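You operate a simulated robot arm through the tools that you are given. There is no shell and no other tool. Be economical: measure what you need, move in short steps, check, and stop when the job is done.

Carry out the task below with a simulated two-armed robot. There is one attempt and no reset: what you move stays moved.

TASK
Fetch the red cup and set it on the shield card. Open the jig table drawer, put the white cloth on the door end of the tube bench away inside and shut the drawer again. Take the white banded crank housing and put it in the small red tray. Stack the tin that says "guides" from the mill end of the tube bench on top of the tin that says "bosses". Take the green banded lug on the door end of the tube bench and put it away on the top of the parts dryer. Lift the white pot lid open. Do these in any order. Set down upright: green banded lug.

The check looks at the end state, three seconds after you hand in, the way a careful person would. Anything else that was tipped, shoved, dropped, spilled or broken makes it a failure. A push-on lid holds only when it is set on centred and level and pressed home; a screw cap is set on level and turned clockwise until tight. Flat cloth is picked up by pressing the open fingertips on it (5 to 10 N) and closing them slowly along it; thin cloth reads only 2 to 8 mm in the jaws.

THE ROBOT
Two 6-joint arms with two-finger parallel grippers on one trunk, on a base that drives. Base frame: it is fixed to the floor where the robot stands at the start and does not move with it; the origin is under the middle of the robot, x ahead of it, y to its left, z up; the surface under the hand at the start is at about z = 0.88. Lengths are in m, angles in rad, forces in N, time in s.
The left shoulder is at the start at [0.08, 0.216, 1.596], the right one opposite. With the tool pointing down near the work surface each hand reaches from about 0.1 to 0.7 m from the robot's upright axis, wherever it stands, measured 20 degrees to its own side. Places, roughly: black tin, green tin, white tin [-4.5, -2.75, 1]; green banded lug (7x4x5 cm) [-4.3, -1.3, 0.9]; j1 drawer [-2.8, -2.1, 0.7]; jig table drawer [-2.7, -2.1, 0.7]; red cup (6x6x3 cm) [0.7, 0, 0.9]; shield card [-2.75, 1.75, 1]; small red tray (24x15x4 cm) [-5.3, -0.2, 0.9]; top of the parts dryer (32x24 cm) [-2.9, 1.76, 1.04]; white banded crank housing (4x4x7 cm) [-6.2, -3.3, 0.9]; white cloth (10x8x3 cm) [-4.1, -1.3, 0.9]; white pot lid [-1.5, -6, 0.9]. Payload 3.43 kg a hand.
The TCP of each hand is the grasp point between the finger pads, 0.03 m short of the fingertips. In the tool frame z runs along the fingers and y along their closing line. The gripper opens to 0.094 m. The fingers are 0.028 m wide and 0.01 m thick; the gripper's body (0.05 by 0.096 m) begins 0.055 m behind the TCP.
Orientation is told as [roll, pitch, yaw] about the base's x, y, z axes, in that order, counted from this pose: with the fingers straight down and closing along the base's y, the tool's x points along the base's -x, its y along +y and its z along -z.

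THE INTERFACE
- The arms move only by the tool send_rows. It takes "left_deltas", "right_deltas" or both (then of equal length, played together; a hand with none holds still); each is a list of rows, each an object (a shift or turn left out is 0, a gripper value left out holds the last) with "translation": the shift along the tool's x, y, z in m, a list of three; "rot": the turn, a rotation vector about the tool's x, y, z in rad, a list of three. In form: [{"translation": [dx, dy, dz], "rot": [wx, wy, wz]}, ...]. A call has 1 to 10 rows; each row shifts and turns the commanded pose from where the row before left it, along the tool's axes as they then stand. "left_claw" and "right_claw" are, for a hand that has rows, the opening, from 0 (shut) to 1 (fully open), set as the call begins (left out, the last holds). A row lasts 0.2 s, in which the tool goes at most 0.05 m and 0.15 rad; a call with a longer step from one row to the next is refused whole, and so is a gripper value outside its range. Where a pose cannot be reached the arm comes as near as it can. A force on the tool above 40 N (or 10 N above the force at the start of the call, whichever is more), or a blocked arm, ends the call early, and 0.2 s more pass. Each finger travels about 0.072 m/s and halts on what it meets, pressing with about 27 N; the grip force reading is that of the motor and also rises with nothing between the fingers. The clock runs only during rows and for 0.2 s after the last one: add rows that do not move to give the fingers time. It gives the time, the measured TCP pose, the force on the tool (base axes), the opening and the grip force at its end, in the units of the frame above (readings bear some noise), with the torque about the TCP (base axes, N m) and any sound that the robot's microphone picked up, and new pictures: "show" is both (left out), scene, wrist or none (wrist: the cameras of the hands that moved).
- Cameras (640 x 400 px; columns grow to the right, rows downward): "scene" is now at [0.1021, -0.0146, 1.748]; the picture's right is [-0.18, -0.98, 0.00], its down [-0.79, 0.14, -0.60] and it looks along [0.59, -0.11, -0.80] (base axes); focal length 290 px, centre (320, 200). "left" rides on the left gripper at [0.076, -0.014, -0.102] in its tool frame; the picture's right is [0.18, 0.98, 0.00], its down [-0.75, 0.14, -0.64] and it looks along [-0.63, 0.12, 0.77] (tool axes); focal length 243 px, centre (320, 200). "right" rides on the right gripper at [0.076, 0.014, -0.102] in its tool frame; the picture's right is [-0.18, 0.98, 0.00], its down [-0.75, -0.14, -0.64] and it looks along [-0.63, -0.12, 0.77] (tool axes); focal length 243 px, centre (320, 200). There is no depth. A picture from a camera that has moved, and an enlarged one, comes with that camera's place and axes in the base frame and with its lens.
- lift_body(by): slides the trunk up (or, below 0, down) by that many m; the arms and the scene camera ride with it, the base frame stays. It gives what a move gives, with no picture.
- roll_base(legs): drives the robot by 1 to 6 legs, each [ahead, left, turn to the left] in m, m and rad, along the robot's own axes; the way and the turn of a leg run together, so that a leg with both is an arc; at most 1.5 m and 3.142 rad a leg. The arms and the cameras ride along, it lands a little off, and it stops where it bumps. It gives what a move gives, and a new picture of the scene camera.
- head_to(pan, tilt): turns the head with the scene camera to pan (to the left, within 1.501 rad either way) and tilt (down, from -0.506 to 1.204), counted from straight ahead of the robot. It gives what a move gives, and a new picture of the scene camera.
- enlarge(camera, box): a new picture of the part [left, top, right, bottom] of that camera's present view, enlarged. No time passes.
- finish_job(): hands the job in; it is judged then, once.

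Work in short steps. Places have to be worked out from the pictures, the camera data and where the tool is seen: move nearer, look again, correct. Check each grasp and each placing, and mend what went wrong. You have 196 turns and 260 pictures in all, those below and enlarged ones among them. Open the grippers and draw the arms clear of the work before you hand the job in, unless the task says otherwise; then end with one line.

The tools are called after ">>>" as a command line: name --argument value ..., lists and objects as JSON in quotes. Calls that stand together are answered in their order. send_rows: Moves the arms, as the interface text tells. Its arguments: {"type":"object","properties":{"left_deltas":{"type":"array"},"left_claw":{"type":"number"},"right_deltas":{"type":"array"},"right_claw":{"type":"number"},"show":{"type":"string","enum":["both","scene","wrist","none"]}},"required":[]} The other tools are called the same way: lift_body (by) slides the trunk up or down; roll_base (legs) drives the base; head_to (pan, tilt) turns the head that bears the scene camera; enlarge (camera, box) takes an enlarged picture of a part of a camera's view; finish_job () hands the job in.

At the start:

```text
clock: 0.0
left_ee_pos: [0.5291, 0.2006, 1.0573]
left_orientation: [0.0, 0.001, 0.0]
left_force: [-0.1, 0.6, 0.3]
left_moment: [0.03, 0.01, 0.04]
left_gripper_width: 0.0939
left_gripper_force: 0.0
right_ee_pos: [0.5242, -0.2558, 1.0557]
right_orientation: [0.001, -0.004, -0.001]
right_force: [-0.4, -0.1, -0.4]
right_moment: [-0.01, 0.02, -0.02]
right_gripper_width: 0.0941
right_gripper_force: 0.1
trunk travel left (down, up): [-0.826, 0.014]
robot x, y, heading: [-0.0019, -0.0003, 0.002]
head pan, tilt: [-0.182, 0.929]
```

scene: 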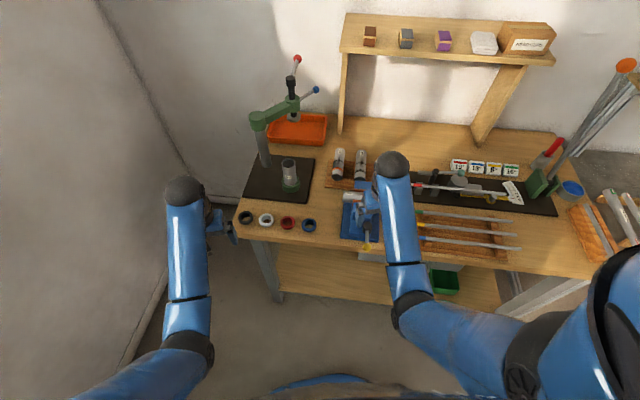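
right: 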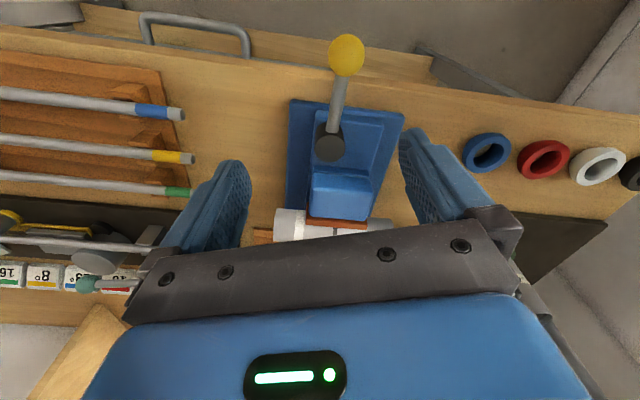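
left: 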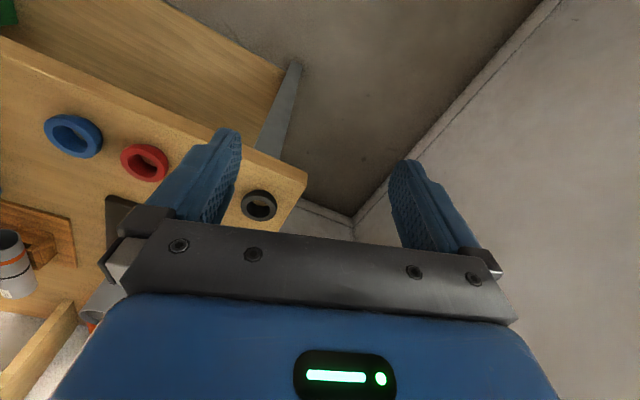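

The red cup appears at about [0.65, 0.0, 0.89]. I'll bring the left hand above it, at a safe height, and look.

>>> send_rows --left_deltas '[{"translation": [-0.02, -0.041, 0]}, {"translation": [-0.02, -0.041, 0]}, {"translation": [-0.02, -0.041, 0]}, {"translation": [-0.02, -0.041, 0]}, {"translation": [-0.02, -0.041, 0]}]' --show "both"

```text
clock: 1.2
left_ee_pos: [0.6312, -0.0055, 1.0568]
left_orientation: [0.002, -0.001, 0.001]
left_force: [-0.4, -0.6, 0.2]
left_moment: [0.02, 0.01, 0.0]
left_gripper_width: 0.0938
left_gripper_force: 0.0
right_ee_pos: [0.5253, -0.2575, 1.0553]
right_orientation: [0.001, -0.004, 0.0]
right_force: [-1.6, -0.7, 0.7]
right_moment: [0.03, 0.01, -0.02]
right_gripper_width: 0.0937
right_gripper_force: 0.2
trunk travel left (down, up): [-0.826, 0.014]
robot x, y, heading: [-0.0003, 0.0033, 0.002]
head pan, tilt: [-0.182, 0.929]
camera scene: at [0.1037, -0.0173, 1.7479], right [-0.18, -0.98, 0.0], down [-0.79, 0.14, -0.6], along [0.59, -0.11, -0.8], focal length 290 px, centre (320, 200)
camera left: at [0.5548, -0.021, 1.1584], right [-0.18, 0.98, 0.0], down [0.75, 0.14, 0.64], along [0.63, 0.12, -0.77], focal length 243 px, centre (320, 200)
```

scene: 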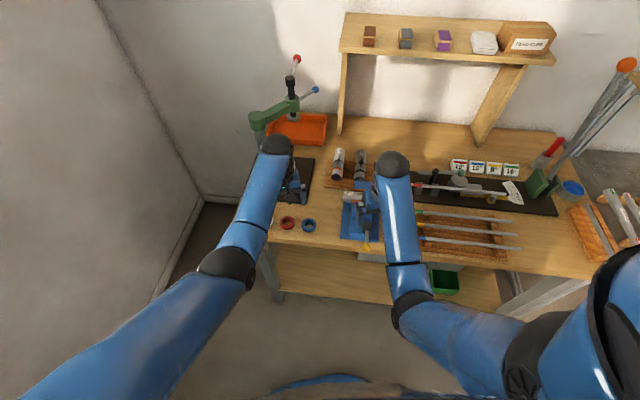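
left: 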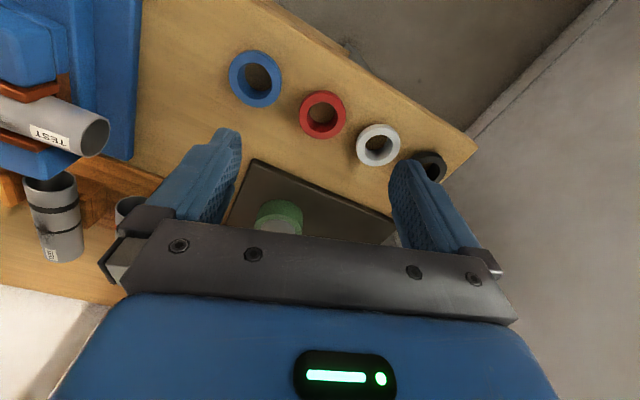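

The cup row runs at an angle of about 18° to y, so I'll yaw the left hand +1.25 rad so the fingers close across the row, then centre on (0.647, -0.001).

>>> send_rows --left_deltas '[{"translation": [-0.016, 0.004, 0]}, {"rot": [0, 0, -0.139]}, {"rot": [0, 0, -0.139]}, {"rot": [0, 0, -0.139]}, {"rot": [0, 0, -0.139]}, {"rot": [0, 0, -0.139]}, {"rot": [0, 0, -0.139]}, {"rot": [0, 0, -0.139]}, {"rot": [0, 0, -0.139]}, {"rot": [0, 0, -0.139]}]' --show "wrist"

```text
clock: 3.4
left_ee_pos: [0.6454, -0.0006, 1.058]
left_orientation: [0.001, -0.001, 1.253]
left_force: [0.9, 0.9, -0.4]
left_moment: [0.0, -0.02, 0.01]
left_gripper_width: 0.0942
left_gripper_force: 0.0
right_ee_pos: [0.5237, -0.2556, 1.0562]
right_orientation: [-0.001, -0.004, -0.002]
right_force: [-1.0, 0.3, -0.2]
right_moment: [-0.04, 0.0, -0.01]
right_gripper_width: 0.094
right_gripper_force: 0.1
trunk travel left (down, up): [-0.826, 0.014]
robot x, y, heading: [0.0025, 0.0022, 0.001]
head pan, tilt: [-0.182, 0.929]
camera left: at [0.6353, -0.0775, 1.1599], right [-0.99, 0.13, 0.0], down [0.1, 0.76, 0.64], along [0.09, 0.64, -0.77], focal length 243 px, centre (320, 200)
```

left: 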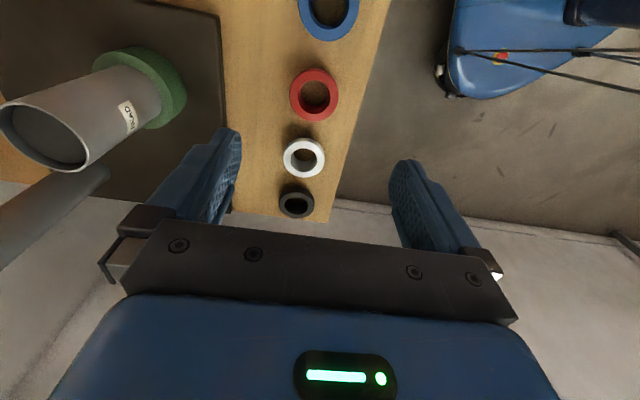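

Red cup measured at about (0.650, -0.002). Descend with a small correction to z≈0.92 and look.

>>> send_rows --left_deltas '[{"translation": [0, -0.0047, 0.03]}, {"translation": [0, 0, 0.04]}, {"translation": [0, 0, 0.04]}, {"translation": [0, 0, 0.028]}]' --show "wrist"

```text
clock: 4.4
left_ee_pos: [0.6253, 0.0089, 0.9349]
left_orientation: [-0.002, -0.002, 1.252]
left_force: [-0.7, 0.3, -0.3]
left_moment: [0.02, 0.0, 0.0]
left_gripper_width: 0.0939
left_gripper_force: 0.1
left hand out of reach, approached as far as the arm can: row 3, 4
right_ee_pos: [0.5249, -0.2563, 1.0576]
right_orientation: [-0.001, -0.003, -0.001]
right_force: [-0.7, -0.3, 0.2]
right_moment: [-0.03, -0.03, -0.04]
right_gripper_width: 0.0938
right_gripper_force: 0.1
trunk travel left (down, up): [-0.826, 0.014]
robot x, y, heading: [0.0041, 0.0035, -0.0]
head pan, tilt: [-0.182, 0.929]
camera left: at [0.6144, -0.0677, 1.037], right [-0.99, 0.13, 0.0], down [0.1, 0.76, 0.64], along [0.09, 0.64, -0.77], focal length 243 px, centre (320, 200)
```

left: 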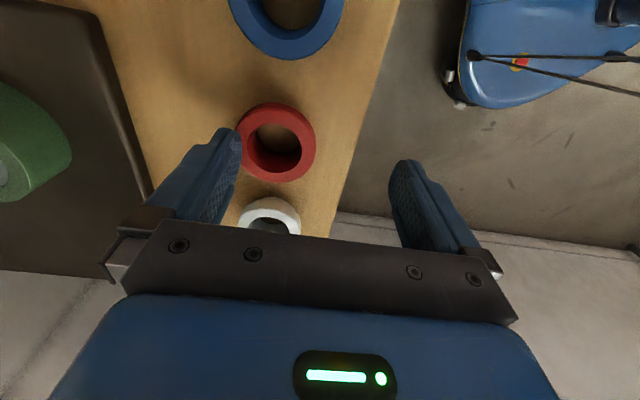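

The arm ran out of reach low and far; I'll raise both hands, then lower the trunk to gain reach.

>>> send_rows --left_deltas '[{"translation": [0, 0, -0.045]}, {"translation": [0, 0, -0.045]}, {"translation": [0, 0, -0.045]}, {"translation": [0, 0, -0.045]}]' --right_deltas '[{"translation": [0, 0, -0.045]}, {"translation": [0, 0, -0.045]}, {"translation": [0, 0, -0.045]}, {"translation": [0, 0, -0.045]}]' --show "none"

>>> lift_body --by -0.17

>>> enlarge --camera "left" --box '[0, 0, 640, 400]'

```text
clock: 5.4
left_ee_pos: [0.6245, 0.0066, 1.1149]
left_orientation: [0.003, -0.002, 1.249]
left_force: [-1.1, -0.3, 0.1]
left_moment: [0.01, -0.04, 0.0]
left_gripper_width: 0.0937
left_gripper_force: 0.0
right_ee_pos: [0.5995, -0.2628, 1.0991]
right_orientation: [0.0, -0.003, 0.0]
right_force: [-0.2, 0.1, -0.2]
right_moment: [0.0, -0.01, -0.01]
right_gripper_width: 0.0942
right_gripper_force: 0.0
right hand out of reach, approached as far as the arm can: row 1, 2, 3, 4
trunk travel left (down, up): [-0.826, 0.014]
robot x, y, heading: [0.0015, -0.0009, -0.003]
head pan, tilt: [-0.182, 0.929]
```

```text
clock: 6.6
left_ee_pos: [0.6239, 0.009, 1.0081]
left_orientation: [-0.002, -0.001, 1.25]
left_force: [-0.1, 0.3, -0.4]
left_moment: [-0.02, -0.01, 0.0]
left_gripper_width: 0.0941
left_gripper_force: 0.1
right_ee_pos: [0.5989, -0.2632, 0.9972]
right_orientation: [0.0, -0.011, 0.001]
right_force: [-2.3, -0.8, 7.3]
right_moment: [0.32, 0.03, 0.05]
right_gripper_width: 0.0936
right_gripper_force: 0.0
trunk travel left (down, up): [-0.718, 0.122]
robot x, y, heading: [-0.0006, -0.0012, -0.002]
head pan, tilt: [-0.182, 0.929]
stopped: the force on the tool passed its limit at 62 N (the readings are from after the stop); the commanded pose is now the measured one
```

```text
1.00 times, centred on (320, 200) of left (not enlarged: the box is as wide or as high as the picture)
camera zoom: at [0.6118, -0.0688, 1.1093], right [-0.99, 0.13, 0.0], down [0.1, 0.76, 0.64], along [0.09, 0.64, -0.77], focal length 243 px, centre (320, 200)
```

zoom: 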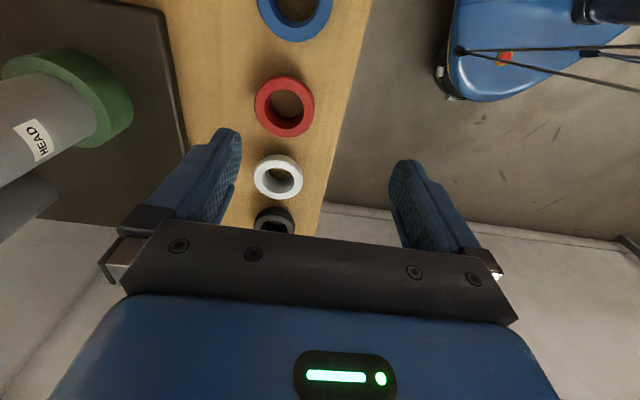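

The right hand pressed on something below it (the out-of-reach raise had pushed it forward). Raise the trunk slightly and look at the right wrist view.

>>> lift_body --by 0.06

>>> enlarge --camera "right" --box '[0, 0, 640, 400]'

>>> enlarge --camera "scene" --box '[200, 60, 560, 300]'

```text
clock: 7.6
left_ee_pos: [0.6241, 0.0082, 1.0648]
left_orientation: [-0.001, 0.0, 1.251]
left_force: [0.2, 0.8, -0.4]
left_moment: [0.0, 0.02, 0.01]
left_gripper_width: 0.094
left_gripper_force: 0.0
right_ee_pos: [0.6007, -0.2626, 1.0557]
right_orientation: [0.003, -0.01, 0.002]
right_force: [0.4, 0.3, -0.5]
right_moment: [-0.01, 0.02, 0.0]
right_gripper_width: 0.0942
right_gripper_force: 0.0
trunk travel left (down, up): [-0.778, 0.062]
robot x, y, heading: [0.0019, -0.0025, 0.002]
head pan, tilt: [-0.182, 0.929]
```

```text
1.00 times, centred on (320, 200) of right (not enlarged: the box is as wide or as high as the picture)
camera zoom: at [0.5237, -0.2491, 1.1581], right [0.18, 0.98, 0.0], down [0.75, -0.14, 0.65], along [0.64, -0.12, -0.76], focal length 243 px, centre (320, 200)
```

zoom: 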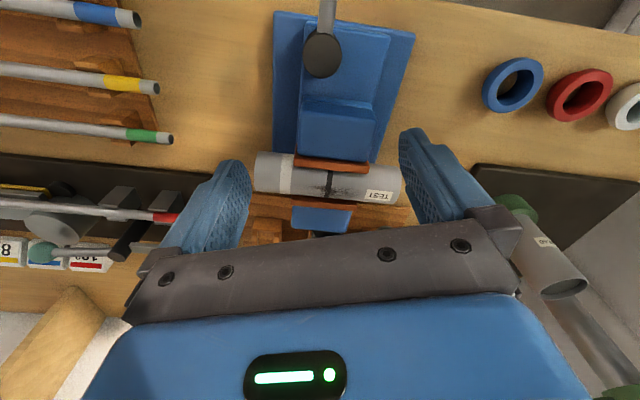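

```text
1.67 times, centred on (380, 180) of scene
camera zoom: at [0.1032, -0.0149, 1.7001], right [-0.18, -0.98, 0.0], down [-0.79, 0.14, -0.6], along [0.59, -0.11, -0.8], focal length 483 px, centre (220, 233)
```

zoom: 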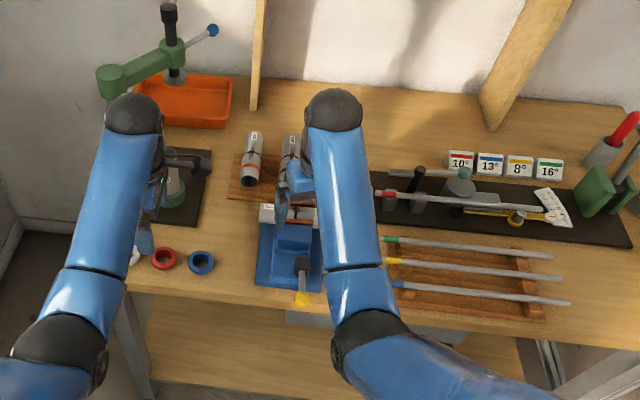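

The right hand is free and the vise looks undisturbed. I'll pull the right hand back over the open floor, clear of the bench.

>>> send_rows --right_deltas '[{"translation": [0.045, 0, -0.01]}, {"translation": [0.045, 0, -0.01]}, {"translation": [0.045, 0, -0.01]}, {"translation": [0.045, -0.01, 0]}, {"translation": [0.045, -0.01, 0]}, {"translation": [0.03, -0.01, 0]}]' --show "wrist"

```text
clock: 9.0
left_ee_pos: [0.6236, 0.0072, 1.0672]
left_orientation: [-0.001, -0.001, 1.25]
left_force: [0.3, -1.1, -1.2]
left_moment: [0.01, 0.02, -0.01]
left_gripper_width: 0.0942
left_gripper_force: 0.0
right_ee_pos: [0.3834, -0.2989, 0.9837]
right_orientation: [0.002, -0.014, 0.005]
right_force: [-0.4, 0.9, 0.2]
right_moment: [0.01, -0.02, 0.02]
right_gripper_width: 0.094
right_gripper_force: 0.1
right hand out of reach, approached as far as the arm can: row 1, 2, 3, 4, 5
trunk travel left (down, up): [-0.778, 0.062]
robot x, y, heading: [0.0023, -0.0012, -0.001]
head pan, tilt: [-0.182, 0.929]
camera right: at [0.3069, -0.2851, 1.0848], right [0.18, 0.98, 0.0], down [0.74, -0.14, 0.65], along [0.64, -0.12, -0.76], focal length 243 px, centre (320, 200)
```

right: 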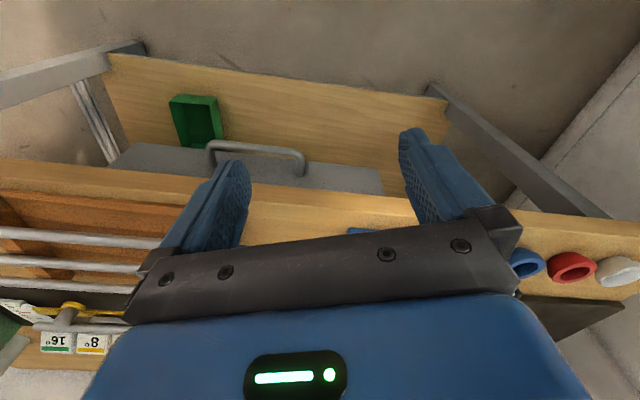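

Now lower the trunk a further 0.08 m with the right hand pulled back a bit more in front of the bench edge.

>>> send_rows --right_deltas '[{"translation": [0.03, 0, 0]}, {"translation": [0.03, 0, 0]}, {"translation": [0.03, 0, 0]}]' --show "none"

>>> lift_body --by -0.08

```text
clock: 9.8
left_ee_pos: [0.6236, 0.0086, 1.0673]
left_orientation: [-0.002, 0.001, 1.249]
left_force: [-0.3, 0.1, 0.2]
left_moment: [0.01, 0.01, 0.01]
left_gripper_width: 0.0942
left_gripper_force: 0.0
right_ee_pos: [0.2956, -0.2975, 0.9829]
right_orientation: [0.002, -0.009, 0.005]
right_force: [1.1, 0.3, -0.8]
right_moment: [-0.04, 0.01, 0.0]
right_gripper_width: 0.094
right_gripper_force: 0.0
trunk travel left (down, up): [-0.778, 0.062]
robot x, y, heading: [-0.0013, -0.0, -0.001]
head pan, tilt: [-0.182, 0.929]
```

```text
clock: 11.0
left_ee_pos: [0.6233, 0.0073, 0.986]
left_orientation: [-0.002, -0.001, 1.25]
left_force: [-0.2, 0.1, 0.7]
left_moment: [0.01, 0.02, 0.0]
left_gripper_width: 0.0941
left_gripper_force: 0.1
right_ee_pos: [0.2962, -0.298, 0.9028]
right_orientation: [0.003, -0.01, 0.002]
right_force: [-0.5, 0.0, 0.4]
right_moment: [-0.02, 0.0, 0.0]
right_gripper_width: 0.0938
right_gripper_force: 0.0
trunk travel left (down, up): [-0.698, 0.142]
robot x, y, heading: [-0.001, 0.0018, -0.0]
head pan, tilt: [-0.182, 0.929]
```

Now centre over the cup (0.650, -0.004) and check.

>>> send_rows --left_deltas '[{"translation": [0.0025, -0.0285, 0.015]}, {"translation": [0, 0, 0.02]}]' --show "wrist"

```text
clock: 11.6
left_ee_pos: [0.6499, -0.0045, 0.9507]
left_orientation: [-0.004, 0.0, 1.25]
left_force: [0.9, 0.2, -0.6]
left_moment: [0.02, 0.0, 0.01]
left_gripper_width: 0.0941
left_gripper_force: 0.1
right_ee_pos: [0.2966, -0.2969, 0.9015]
right_orientation: [0.002, -0.012, 0.002]
right_force: [-0.1, -0.5, -0.3]
right_moment: [0.01, 0.02, 0.0]
right_gripper_width: 0.0941
right_gripper_force: 0.0
trunk travel left (down, up): [-0.698, 0.142]
robot x, y, heading: [-0.0004, 0.0004, -0.003]
head pan, tilt: [-0.182, 0.929]
camera left: at [0.6392, -0.0806, 1.0537], right [-0.99, 0.14, 0.0], down [0.1, 0.76, 0.64], along [0.09, 0.64, -0.77], focal length 243 px, centre (320, 200)
```

left: 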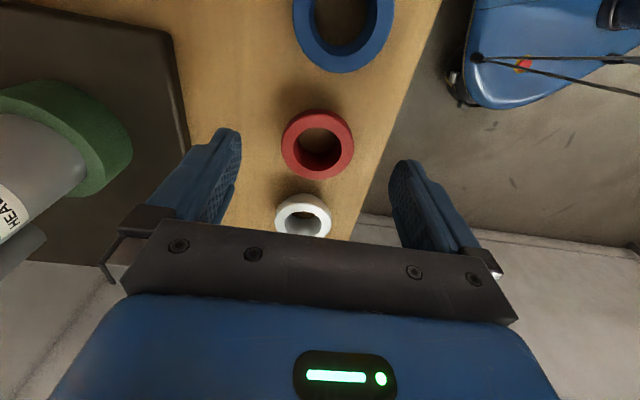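

Centred. Descend to z≈0.918.

>>> send_rows --left_deltas '[{"translation": [0, 0, 0.02]}, {"translation": [0, 0, 0.013]}]' --show "wrist"

```text
clock: 12.2
left_ee_pos: [0.6493, -0.0036, 0.9182]
left_orientation: [0.001, 0.0, 1.249]
left_force: [-0.3, 0.0, 0.0]
left_moment: [0.01, 0.0, -0.02]
left_gripper_width: 0.0942
left_gripper_force: 0.1
right_ee_pos: [0.2961, -0.298, 0.9025]
right_orientation: [0.003, -0.011, 0.003]
right_force: [-0.4, 0.0, -1.1]
right_moment: [0.01, 0.02, -0.02]
right_gripper_width: 0.0941
right_gripper_force: 0.1
trunk travel left (down, up): [-0.698, 0.142]
robot x, y, heading: [0.0014, 0.0041, -0.001]
head pan, tilt: [-0.182, 0.929]
camera left: at [0.6391, -0.0805, 1.0205], right [-0.99, 0.14, 0.0], down [0.1, 0.76, 0.64], along [0.09, 0.64, -0.77], focal length 243 px, centre (320, 200)
```

left: 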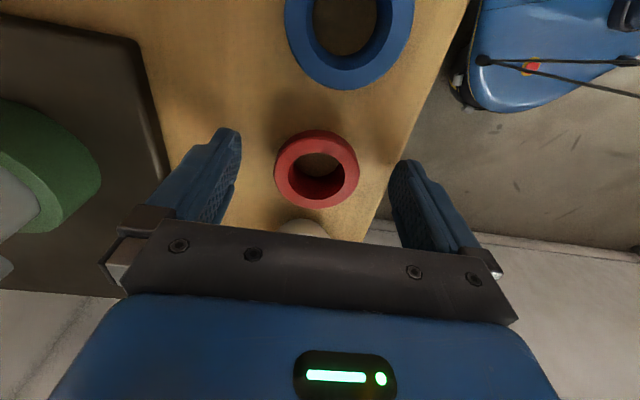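

The cup sits between the fingertips. Close.

>>> send_rows --left_deltas '[{}, {}, {}, {}, {}]' --left_claw 0.3 --show "none"

```text
clock: 13.4
left_ee_pos: [0.6504, -0.003, 0.9175]
left_orientation: [0.001, 0.001, 1.25]
left_force: [-0.1, 0.0, 0.7]
left_moment: [0.01, -0.01, 0.0]
left_gripper_width: 0.0502
left_gripper_force: 26.8
right_ee_pos: [0.2962, -0.2979, 0.9016]
right_orientation: [0.002, -0.011, 0.002]
right_force: [0.2, 0.3, -0.7]
right_moment: [0.01, 0.02, 0.01]
right_gripper_width: 0.094
right_gripper_force: 0.0
trunk travel left (down, up): [-0.698, 0.142]
robot x, y, heading: [-0.0012, -0.0017, 0.002]
head pan, tilt: [-0.182, 0.929]
```

Gripped at 50 mm with 27 N. Lift straight up 0.12 m.

>>> send_rows --left_deltas '[{"translation": [0, 0, -0.03]}, {"translation": [0, 0, -0.03]}, {"translation": [0, 0, -0.03]}, {"translation": [0, 0, -0.03]}]' --show "wrist"

```text
clock: 14.4
left_ee_pos: [0.6506, -0.003, 1.0376]
left_orientation: [0.001, 0.001, 1.251]
left_force: [0.2, 0.7, 0.3]
left_moment: [0.03, 0.02, -0.01]
left_gripper_width: 0.05
left_gripper_force: 27.1
right_ee_pos: [0.2974, -0.2964, 0.9027]
right_orientation: [0.002, -0.01, 0.002]
right_force: [0.5, 0.1, -0.3]
right_moment: [0.03, 0.0, -0.01]
right_gripper_width: 0.0939
right_gripper_force: 0.1
trunk travel left (down, up): [-0.698, 0.142]
robot x, y, heading: [-0.0007, -0.0004, 0.001]
head pan, tilt: [-0.182, 0.929]
camera left: at [0.6392, -0.0807, 1.1407], right [-0.99, 0.14, 0.0], down [0.1, 0.76, 0.64], along [0.09, 0.64, -0.77], focal length 243 px, centre (320, 200)
```

left: 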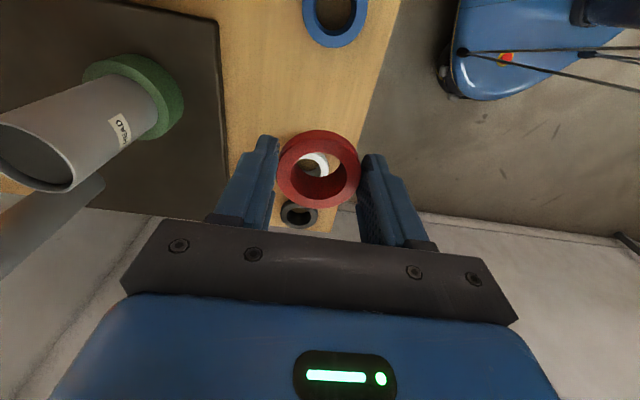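

Cup is held. Draw the left hand in, then back off a little and turn to look at the room.

>>> send_rows --left_deltas '[{"translation": [-0.0106, 0.0474, 0]}, {"translation": [-0.0106, 0.0474, 0]}, {"translation": [-0.0106, 0.0474, 0]}, {"translation": [-0.0106, 0.0474, 0]}, {"translation": [-0.0106, 0.0474, 0]}, {"translation": [-0.0106, 0.0474, 0]}]' --show "none"

>>> head_to --pan 1.5 --tilt 0.5

>>> head_to --pan -1.5 --tilt 0.5

```text
clock: 15.8
left_ee_pos: [0.4775, 0.1208, 0.9149]
left_orientation: [-0.005, -0.001, 1.251]
left_force: [0.2, 0.2, -0.4]
left_moment: [-0.02, 0.01, 0.0]
left_gripper_width: 0.0502
left_gripper_force: 26.8
left hand out of reach, approached as far as the arm can: row 1, 2, 3, 4, 5, 6
right_ee_pos: [0.2951, -0.2989, 0.9034]
right_orientation: [0.001, -0.01, 0.001]
right_force: [0.1, -0.4, 0.9]
right_moment: [-0.04, -0.02, -0.05]
right_gripper_width: 0.0941
right_gripper_force: 0.1
trunk travel left (down, up): [-0.698, 0.142]
robot x, y, heading: [0.0008, -0.0046, -0.0]
head pan, tilt: [-0.182, 0.929]
```

```text
clock: 17.5
left_ee_pos: [0.4772, 0.1204, 0.9147]
left_orientation: [-0.004, 0.001, 1.25]
left_force: [0.4, 0.3, -0.6]
left_moment: [0.0, 0.01, 0.02]
left_gripper_width: 0.0503
left_gripper_force: 26.8
right_ee_pos: [0.2956, -0.2972, 0.9031]
right_orientation: [0.002, -0.01, 0.002]
right_force: [0.2, -0.2, -0.3]
right_moment: [0.03, 0.0, -0.03]
right_gripper_width: 0.094
right_gripper_force: 0.0
trunk travel left (down, up): [-0.698, 0.142]
robot x, y, heading: [-0.0025, -0.0008, -0.001]
head pan, tilt: [1.499, 0.499]
camera scene: at [0.036, 0.0894, 1.6562], right [1.0, -0.07, 0.0], down [-0.03, -0.48, -0.88], along [0.06, 0.88, -0.48], focal length 290 px, centre (320, 200)
```

scene: 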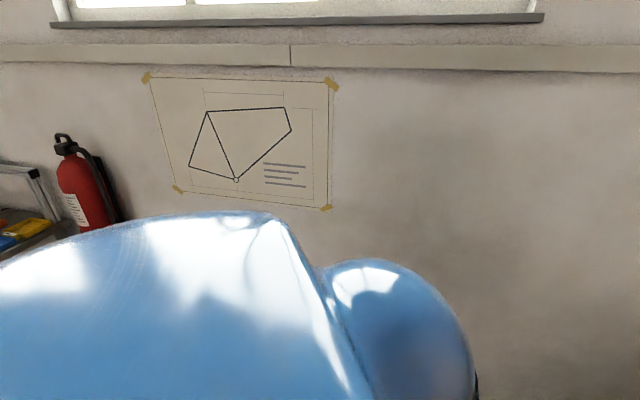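

```text
clock: 20.1
left_ee_pos: [0.4783, 0.1214, 0.915]
left_orientation: [-0.001, -0.001, 1.249]
left_force: [1.0, -0.9, -0.5]
left_moment: [0.0, 0.01, 0.0]
left_gripper_width: 0.0502
left_gripper_force: 26.9
right_ee_pos: [0.2969, -0.2967, 0.9028]
right_orientation: [0.001, -0.011, 0.002]
right_force: [0.2, -0.2, 0.5]
right_moment: [0.0, 0.01, 0.0]
right_gripper_width: 0.094
right_gripper_force: 0.1
trunk travel left (down, up): [-0.698, 0.142]
robot x, y, heading: [0.0016, -0.0008, -0.001]
head pan, tilt: [-1.499, 0.499]
camera scene: at [0.0359, -0.0921, 1.6562], right [-1.0, -0.07, 0.0], down [-0.03, 0.48, -0.88], along [0.06, -0.88, -0.48], focal length 290 px, centre (320, 200)
```

scene: 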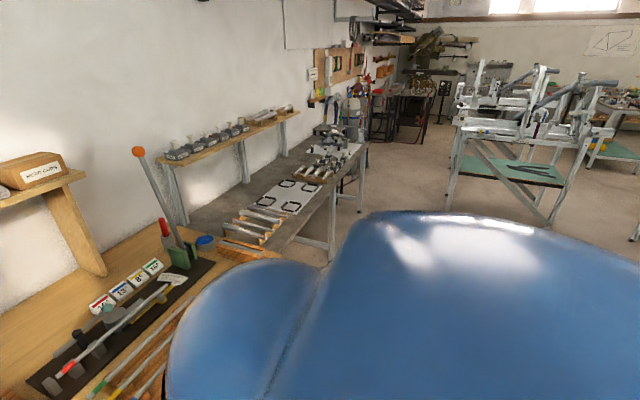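

Back off 0.5 m from the bench and check that all is in order there, then turn.

>>> roll_base --legs '[[-0.5, 0, 0]]'

>>> head_to --pan 0 --tilt 0.75

>>> roll_base --legs '[[0, 0, 3.1]]'

>>> head_to --pan 0 --tilt 0.35

```text
clock: 23.0
left_ee_pos: [-0.0184, 0.1195, 0.9139]
left_orientation: [-0.002, 0.0, 1.248]
left_force: [0.4, -1.0, -1.5]
left_moment: [0.01, 0.04, -0.03]
left_gripper_width: 0.0501
left_gripper_force: 27.2
right_ee_pos: [-0.2018, -0.298, 0.9022]
right_orientation: [0.001, -0.009, 0.001]
right_force: [-0.2, 0.6, -0.1]
right_moment: [-0.01, 0.0, 0.02]
right_gripper_width: 0.094
right_gripper_force: 0.1
trunk travel left (down, up): [-0.698, 0.142]
robot x, y, heading: [-0.4961, 0.0001, -0.004]
head pan, tilt: [-1.499, 0.499]
camera scene: at [-0.4597, -0.0913, 1.6562], right [-1.0, -0.07, 0.0], down [-0.03, 0.48, -0.88], along [0.06, -0.88, -0.48], focal length 290 px, centre (320, 200)
```

scene: 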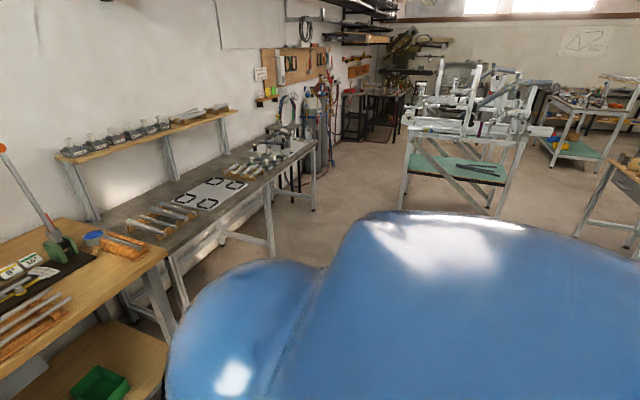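

```text
clock: 24.6
left_ee_pos: [-0.0175, 0.1199, 0.9149]
left_orientation: [-0.004, 0.0, 1.25]
left_force: [-0.4, -0.5, 0.5]
left_moment: [0.0, 0.01, -0.01]
left_gripper_width: 0.0499
left_gripper_force: 27.2
right_ee_pos: [-0.2012, -0.2976, 0.9023]
right_orientation: [0.003, -0.011, 0.001]
right_force: [-0.1, 0.8, 0.5]
right_moment: [0.04, 0.01, 0.01]
right_gripper_width: 0.0939
right_gripper_force: 0.1
trunk travel left (down, up): [-0.698, 0.142]
robot x, y, heading: [-0.4991, -0.0008, -0.007]
head pan, tilt: [0.0, 0.75]
camera scene: at [-0.385, -0.0009, 1.6343], right [0.0, -1.0, 0.0], down [-0.68, 0.0, -0.73], along [0.73, 0.0, -0.68], focal length 290 px, centre (320, 200)
```

scene: 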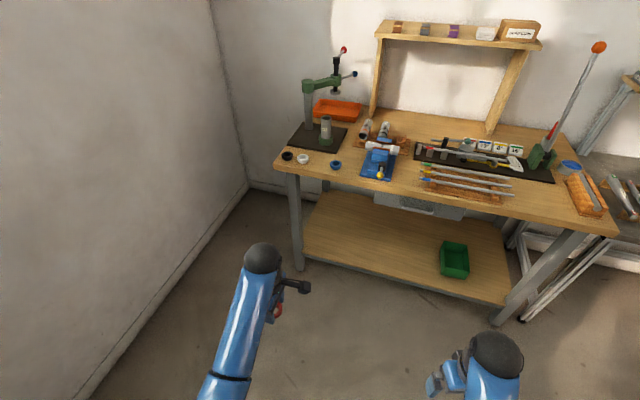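

```text
clock: 32.2
left_ee_pos: [-0.9813, -0.0946, 0.9151]
left_orientation: [-0.005, 0.0, -1.943]
left_force: [0.0, 0.8, -0.2]
left_moment: [-0.01, 0.02, 0.03]
left_gripper_width: 0.0503
left_gripper_force: 26.7
right_ee_pos: [-0.777, 0.314, 0.9023]
right_orientation: [0.0, -0.012, 3.091]
right_force: [0.4, 0.4, 0.0]
right_moment: [-0.02, -0.03, -0.01]
right_gripper_width: 0.0942
right_gripper_force: 0.1
trunk travel left (down, up): [-0.698, 0.142]
robot x, y, heading: [-0.4964, 0.0001, 3.088]
head pan, tilt: [0.0, 0.75]
camera scene: at [-0.6111, 0.0057, 1.6343], right [0.05, 1.0, 0.0], down [0.68, -0.04, -0.73], along [-0.73, 0.04, -0.68], focal length 290 px, centre (320, 200)
```

scene: 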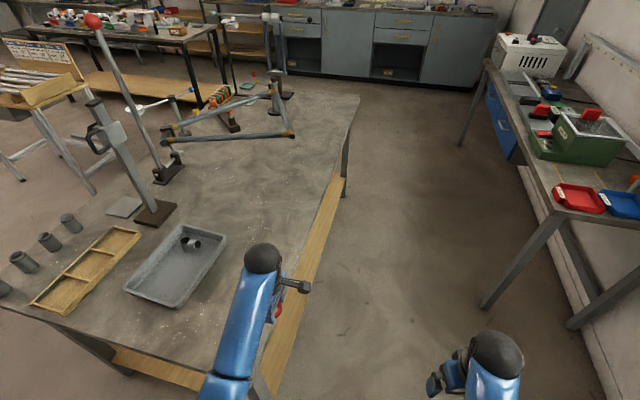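

```text
clock: 33.1
left_ee_pos: [-0.9813, -0.0943, 0.9151]
left_orientation: [-0.002, 0.0, -1.945]
left_force: [0.2, 0.1, -0.4]
left_moment: [-0.01, 0.03, 0.01]
left_gripper_width: 0.0504
left_gripper_force: 26.4
right_ee_pos: [-0.7774, 0.3137, 0.9021]
right_orientation: [0.003, -0.008, 3.092]
right_force: [-0.3, -0.6, -0.1]
right_moment: [0.01, -0.02, -0.03]
right_gripper_width: 0.0938
right_gripper_force: 0.0
trunk travel left (down, up): [-0.698, 0.142]
robot x, y, heading: [-0.4958, -0.0011, 3.087]
head pan, tilt: [0.0, 0.351]
camera scene: at [-0.6215, 0.0061, 1.6698], right [0.05, 1.0, 0.0], down [0.34, -0.02, -0.94], along [-0.94, 0.05, -0.34], focal length 290 px, centre (320, 200)
```

scene: 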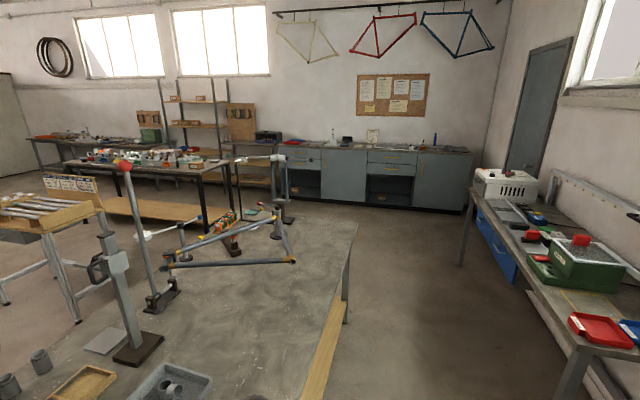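

The dryer is the white vented box at the far end of the bench along the right wall; the room is turned about 18° from the base frame, and the aisle between the grey table and that bench heads along (-0.95, 0.32). I'll raise the trunk for hand clearance and line up with the aisle.

>>> lift_body --by 0.15

>>> roll_base --legs '[[0, 0, -0.268], [0, -0.18, 0]]'

```text
clock: 34.8
left_ee_pos: [-0.9813, -0.0946, 1.057]
left_orientation: [-0.002, -0.001, -1.945]
left_force: [-0.5, 0.1, 0.2]
left_moment: [0.01, 0.05, 0.0]
left_gripper_width: 0.0499
left_gripper_force: 27.1
right_ee_pos: [-0.7766, 0.3142, 1.0446]
right_orientation: [0.002, -0.01, 3.091]
right_force: [0.3, 0.1, -0.3]
right_moment: [0.0, -0.04, -0.01]
right_gripper_width: 0.094
right_gripper_force: 0.0
right hand out of reach, approached as far as the arm can: row 1
trunk travel left (down, up): [-0.84, 0.0]
robot x, y, heading: [-0.498, 0.0024, 3.083]
head pan, tilt: [0.0, 0.351]
```

```text
clock: 37.2
left_ee_pos: [-0.9339, 0.2019, 1.057]
left_orientation: [-0.003, 0.003, -2.207]
left_force: [-0.9, -0.7, -0.3]
left_moment: [0.01, 0.01, -0.01]
left_gripper_width: 0.0504
left_gripper_force: 27.1
right_ee_pos: [-0.63, 0.5437, 1.0466]
right_orientation: [-0.001, -0.011, 2.828]
right_force: [0.4, -0.6, 0.6]
right_moment: [0.01, -0.02, -0.03]
right_gripper_width: 0.0941
right_gripper_force: 0.0
trunk travel left (down, up): [-0.84, 0.0]
robot x, y, heading: [-0.4407, 0.171, 2.824]
head pan, tilt: [0.0, 0.351]
camera scene: at [-0.5611, 0.2024, 1.8121], right [0.31, 0.95, 0.0], down [0.33, -0.1, -0.94], along [-0.89, 0.29, -0.34], focal length 290 px, centre (320, 200)
```

scene: 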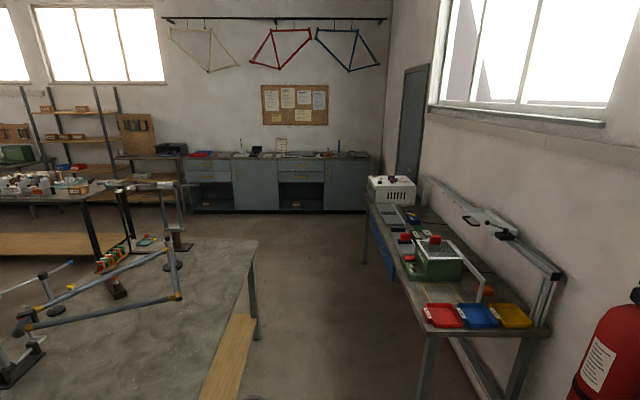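

The aisle is clear ahead. Drive along it to near the dryer.

>>> roll_base --legs '[[1.4, -0.03, 0], [1.0, 0, 0]]'

>>> head_to --pan -0.9 --tilt 0.75

```text
clock: 48.9
left_ee_pos: [-3.1885, 0.9929, 1.0567]
left_orientation: [-0.003, -0.002, -2.219]
left_force: [0.7, 0.4, -0.9]
left_moment: [-0.02, -0.02, 0.0]
left_gripper_width: 0.0499
left_gripper_force: 26.9
right_ee_pos: [-2.881, 1.3308, 1.045]
right_orientation: [0.001, -0.01, 2.816]
right_force: [-0.3, 0.3, 1.3]
right_moment: [-0.02, 0.03, 0.01]
right_gripper_width: 0.0941
right_gripper_force: 0.0
trunk travel left (down, up): [-0.84, 0.0]
robot x, y, heading: [-2.6984, 0.9513, 2.814]
head pan, tilt: [0.0, 0.351]
camera scene: at [-2.8141, 0.9913, 1.8122], right [0.32, 0.95, 0.0], down [0.32, -0.11, -0.94], along [-0.89, 0.3, -0.34], focal length 290 px, centre (320, 200)
```

scene: 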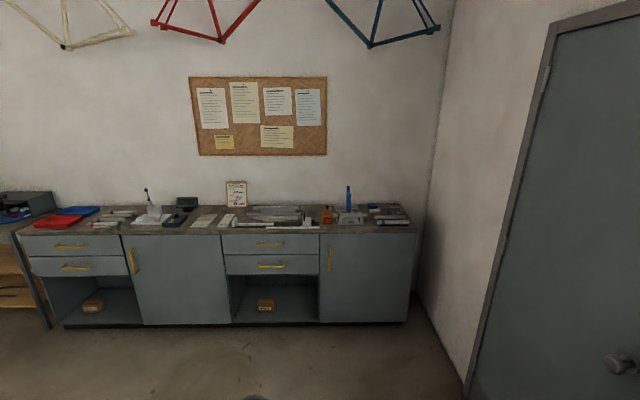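

```text
clock: 50.1
left_ee_pos: [-3.1886, 0.9931, 1.0562]
left_orientation: [-0.003, 0.001, -2.22]
left_force: [0.3, -0.2, -0.2]
left_moment: [0.02, -0.01, -0.02]
left_gripper_width: 0.0501
left_gripper_force: 27.6
right_ee_pos: [-2.8817, 1.3308, 1.0442]
right_orientation: [0.002, -0.011, 2.815]
right_force: [0.0, -0.6, -1.0]
right_moment: [0.01, -0.01, 0.02]
right_gripper_width: 0.0939
right_gripper_force: 0.1
trunk travel left (down, up): [-0.84, 0.0]
robot x, y, heading: [-2.6982, 0.955, 2.811]
head pan, tilt: [-0.901, 0.75]
camera scene: at [-2.7551, 1.0398, 1.7765], right [0.94, 0.33, 0.0], down [0.23, -0.64, -0.73], along [-0.24, 0.69, -0.68], focal length 290 px, centre (320, 200)
```

scene: 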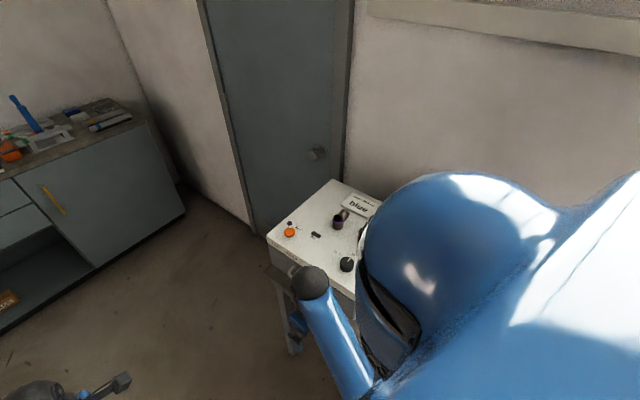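

I'm beside the dryer. Shift a bit away from the bench, turn right to face it, and look with the head.

>>> roll_base --legs '[[0.1, 0.2, 0], [0, 0, -1.56]]'

>>> head_to --pan 0 --tilt 0.8

```text
clock: 55.6
left_ee_pos: [-2.8242, 1.2906, 1.0572]
left_orientation: [-0.001, 0.001, 2.506]
left_force: [-0.7, 0.1, 0.3]
left_moment: [0.01, 0.03, 0.02]
left_gripper_width: 0.0502
left_gripper_force: 27.3
right_ee_pos: [-2.4816, 0.9876, 1.0438]
right_orientation: [0.001, -0.009, 1.259]
right_force: [1.0, -0.3, -0.6]
right_moment: [0.01, -0.03, 0.02]
right_gripper_width: 0.0941
right_gripper_force: 0.1
trunk travel left (down, up): [-0.84, 0.0]
robot x, y, heading: [-2.8598, 0.7984, 1.26]
head pan, tilt: [-0.901, 0.75]
camera scene: at [-2.7717, 0.8549, 1.7764], right [0.35, -0.94, 0.0], down [-0.64, -0.24, -0.73], along [0.69, 0.25, -0.68], focal length 290 px, centre (320, 200)
```

scene: 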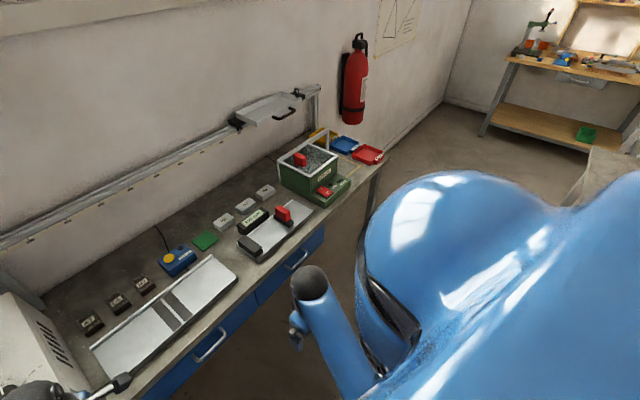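

```text
clock: 56.8
left_ee_pos: [-2.8246, 1.2895, 1.0571]
left_orientation: [-0.002, -0.001, 2.507]
left_force: [-0.2, 0.0, -1.9]
left_moment: [-0.03, 0.01, 0.02]
left_gripper_width: 0.0499
left_gripper_force: 26.4
right_ee_pos: [-2.4827, 0.9879, 1.0455]
right_orientation: [0.001, -0.01, 1.258]
right_force: [0.0, 0.3, 0.2]
right_moment: [0.0, 0.05, -0.02]
right_gripper_width: 0.0942
right_gripper_force: 0.1
trunk travel left (down, up): [-0.84, 0.0]
robot x, y, heading: [-2.8604, 0.8008, 1.257]
head pan, tilt: [0.0, 0.799]
camera scene: at [-2.824, 0.9027, 1.7724], right [0.95, -0.31, 0.0], down [-0.22, -0.68, -0.7], along [0.22, 0.66, -0.72], focal length 290 px, centre (320, 200)
```

scene: 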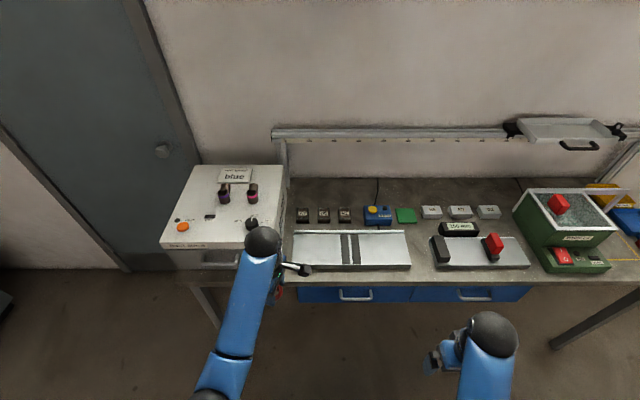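

I need to find the shield card; zoom on the area of the dryer and the small cards.

>>> enlarge --camera "scene" --box '[150, 140, 310, 240]'

>>> enlarge --camera "scene" --box '[280, 180, 520, 280]'

```text
4.00 times, centred on (230, 190) of scene
camera zoom: at [-2.824, 0.9027, 1.7724], right [0.95, -0.31, 0.0], down [-0.22, -0.68, -0.7], along [0.22, 0.66, -0.72], focal length 1159 px, centre (680, 240)
```

zoom: 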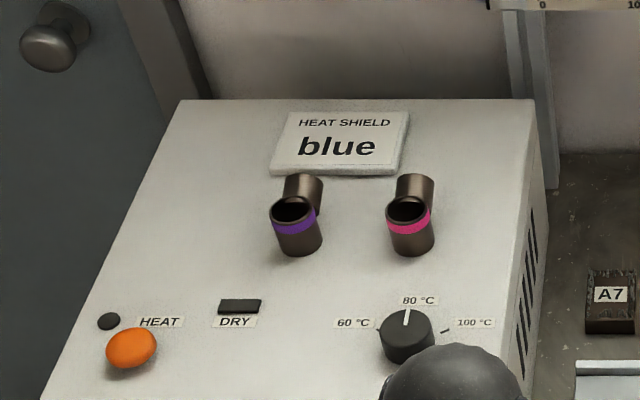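

```text
2.67 times, centred on (400, 230) of scene
camera zoom: at [-2.824, 0.9027, 1.7724], right [0.95, -0.31, 0.0], down [-0.22, -0.68, -0.7], along [0.22, 0.66, -0.72], focal length 773 px, centre (107, 120)
```

zoom: 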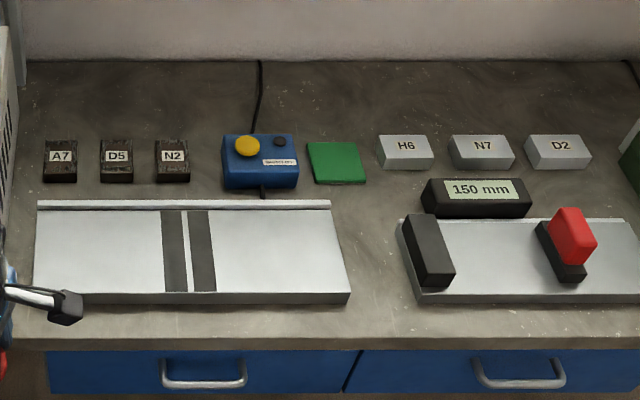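

The shield card is the "HEAT SHIELD" plate on the dryer's back, at about (-2.87, 1.78, 1.05). I'll back 0.1 m, extend and raise the left hand, then drive up with it above the dryer level.

>>> roll_base --legs '[[-0.1, 0, 0]]'

>>> send_rows --left_deltas '[{"translation": [-0.0243, -0.0227, -0.0167]}, {"translation": [-0.0243, -0.0227, -0.0167]}, {"translation": [-0.0243, -0.0227, -0.0167]}, {"translation": [-0.0243, -0.0227, -0.0167]}, {"translation": [-0.0243, -0.0227, -0.0167]}, {"translation": [-0.0243, -0.0227, -0.0167]}]' --show "none"

>>> head_to --pan 0.1 --tilt 1.2

```text
clock: 58.0
left_ee_pos: [-2.8517, 1.2047, 1.054]
left_orientation: [0.004, 0.003, 2.506]
left_force: [0.6, 1.0, -0.8]
left_moment: [-0.06, 0.03, 0.02]
left_gripper_width: 0.0499
left_gripper_force: 26.8
right_ee_pos: [-2.5111, 0.8999, 1.0424]
right_orientation: [0.002, -0.003, 1.257]
right_force: [0.4, 0.4, -0.3]
right_moment: [-0.04, 0.01, 0.02]
right_gripper_width: 0.0942
right_gripper_force: 0.0
trunk travel left (down, up): [-0.84, 0.0]
robot x, y, heading: [-2.889, 0.7069, 1.257]
head pan, tilt: [0.0, 0.799]
camera scene: at [-2.8507, 0.821, 1.7713], right [0.95, -0.31, 0.0], down [-0.23, -0.69, -0.69], along [0.21, 0.66, -0.72], focal length 290 px, centre (320, 200)
```

scene: 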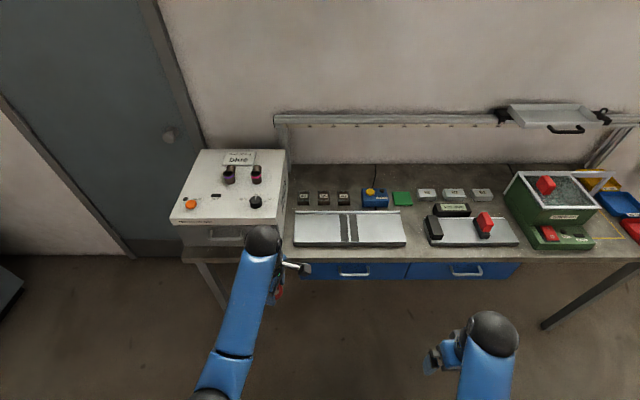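

```text
clock: 59.4
left_ee_pos: [-2.8896, 1.4002, 1.1455]
left_orientation: [-0.001, 0.001, 2.504]
left_force: [0.2, -0.3, -0.1]
left_moment: [-0.06, -0.01, 0.02]
left_gripper_width: 0.0501
left_gripper_force: 26.7
left hand out of reach, approached as far as the arm can: row 1, 2
right_ee_pos: [-2.5127, 0.8969, 1.0441]
right_orientation: [0.002, -0.009, 1.259]
right_force: [-0.9, -0.2, 0.2]
right_moment: [-0.01, 0.02, -0.01]
right_gripper_width: 0.0941
right_gripper_force: 0.1
trunk travel left (down, up): [-0.84, 0.0]
robot x, y, heading: [-2.8865, 0.7103, 1.254]
head pan, tilt: [0.0, 0.799]
```

```text
clock: 60.2
left_ee_pos: [-2.8891, 1.3966, 1.1471]
left_orientation: [-0.004, -0.002, 2.505]
left_force: [0.7, 0.5, -0.1]
left_moment: [0.01, -0.04, 0.03]
left_gripper_width: 0.0505
left_gripper_force: 27.0
right_ee_pos: [-2.5129, 0.8942, 1.0455]
right_orientation: [0.001, -0.01, 1.256]
right_force: [-0.6, 0.0, -0.9]
right_moment: [-0.01, -0.03, 0.0]
right_gripper_width: 0.0941
right_gripper_force: 0.0
trunk travel left (down, up): [-0.84, 0.0]
robot x, y, heading: [-2.886, 0.7029, 1.258]
head pan, tilt: [0.099, 1.201]
camera scene: at [-2.8678, 0.7869, 1.7448], right [0.98, -0.22, 0.0], down [-0.2, -0.91, -0.36], along [0.08, 0.35, -0.93], focal length 290 px, centre (320, 200)
```

scene: 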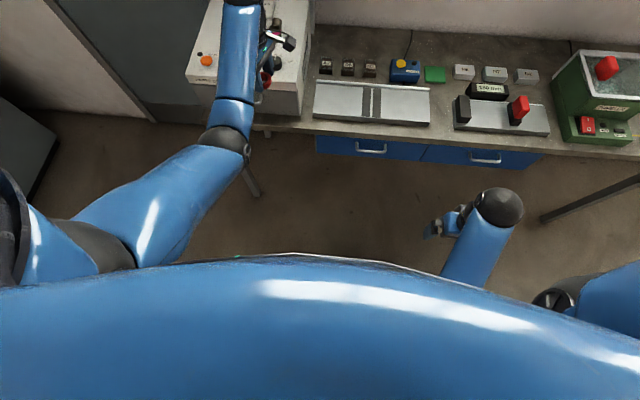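

Raise the left hand further for clearance above the tubes on the dryer before driving in.

>>> send_rows --left_deltas '[{"translation": [-0.01, -0.03, -0.02]}, {"translation": [0, 0, -0.04]}, {"translation": [0, 0, -0.04]}]' --show "none"

>>> head_to --pan 0.1 --tilt 0.85

```text
clock: 61.0
left_ee_pos: [-2.8737, 1.4432, 1.2402]
left_orientation: [-0.001, 0.0, 2.507]
left_force: [0.2, -0.5, -0.3]
left_moment: [-0.02, -0.02, 0.0]
left_gripper_width: 0.0502
left_gripper_force: 26.7
left hand out of reach, approached as far as the arm can: row 3
right_ee_pos: [-2.5131, 0.8931, 1.0435]
right_orientation: [0.0, -0.011, 1.257]
right_force: [-0.1, -0.8, -0.4]
right_moment: [-0.01, 0.0, -0.03]
right_gripper_width: 0.0941
right_gripper_force: 0.0
trunk travel left (down, up): [-0.84, 0.0]
robot x, y, heading: [-2.8877, 0.7051, 1.256]
head pan, tilt: [0.099, 1.201]
```

```text
clock: 61.9
left_ee_pos: [-2.8739, 1.4446, 1.2379]
left_orientation: [-0.004, -0.002, 2.507]
left_force: [-0.5, -0.5, -0.8]
left_moment: [0.0, -0.02, -0.03]
left_gripper_width: 0.0499
left_gripper_force: 27.2
right_ee_pos: [-2.512, 0.8949, 1.0437]
right_orientation: [0.002, -0.011, 1.257]
right_force: [0.7, -0.4, 0.3]
right_moment: [-0.02, 0.0, -0.05]
right_gripper_width: 0.0938
right_gripper_force: 0.0
trunk travel left (down, up): [-0.84, 0.0]
robot x, y, heading: [-2.8891, 0.7029, 1.254]
head pan, tilt: [0.099, 0.85]
camera scene: at [-2.8628, 0.8087, 1.7684], right [0.98, -0.22, 0.0], down [-0.16, -0.73, -0.66], along [0.14, 0.64, -0.75], focal length 290 px, centre (320, 200)
```

scene: 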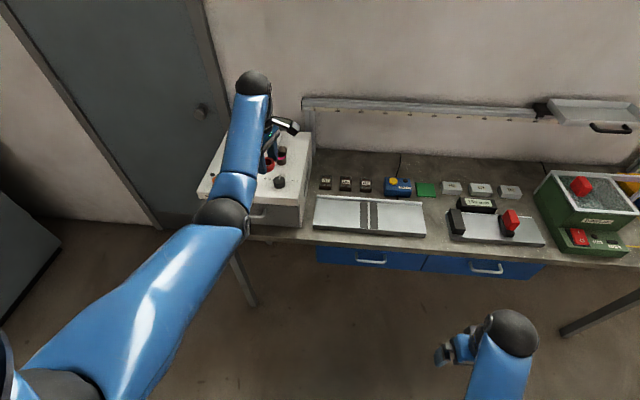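

Hand is at z=1.24, well above. Drive forward 0.25 and left 0.1, then view from the left wrist.

>>> roll_base --legs '[[0, 0.1, 0], [0.25, 0, 0]]'

>>> enlarge --camera "left" --box '[0, 0, 640, 400]'

```text
clock: 64.4
left_ee_pos: [-2.8918, 1.708, 1.2422]
left_orientation: [-0.005, -0.003, 2.509]
left_force: [0.3, -0.1, -1.1]
left_moment: [0.05, 0.02, -0.03]
left_gripper_width: 0.0501
left_gripper_force: 27.0
right_ee_pos: [-2.529, 1.1601, 1.0458]
right_orientation: [0.004, -0.014, 1.26]
right_force: [0.1, -0.4, -0.2]
right_moment: [0.01, 0.0, 0.0]
right_gripper_width: 0.094
right_gripper_force: 0.1
trunk travel left (down, up): [-0.84, 0.0]
robot x, y, heading: [-2.9029, 0.9751, 1.261]
head pan, tilt: [0.099, 0.85]
camera scene: at [-2.8795, 1.0703, 1.769], right [0.98, -0.21, 0.0], down [-0.16, -0.73, -0.66], along [0.14, 0.65, -0.75], focal length 290 px, centre (320, 200)
```

scene: 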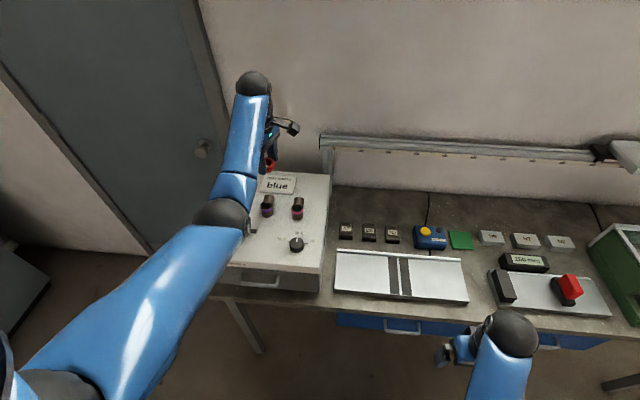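

```text
1.00 times, centred on (320, 200) of left (not enlarged: the box is as wide or as high as the picture)
camera zoom: at [-2.8227, 1.674, 1.3445], right [-0.43, -0.9, -0.01], down [-0.69, 0.33, 0.64], along [-0.58, 0.28, -0.77], focal length 243 px, centre (320, 200)
```

zoom: 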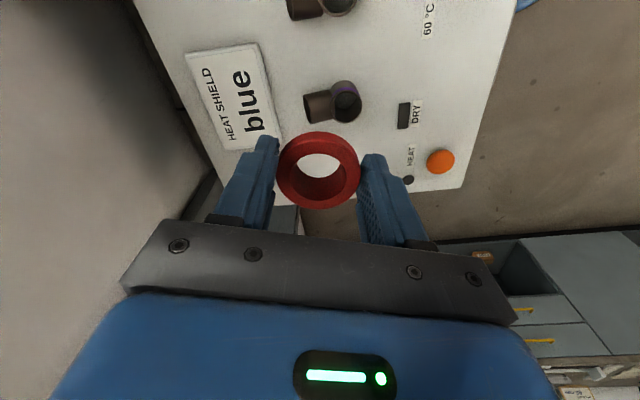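

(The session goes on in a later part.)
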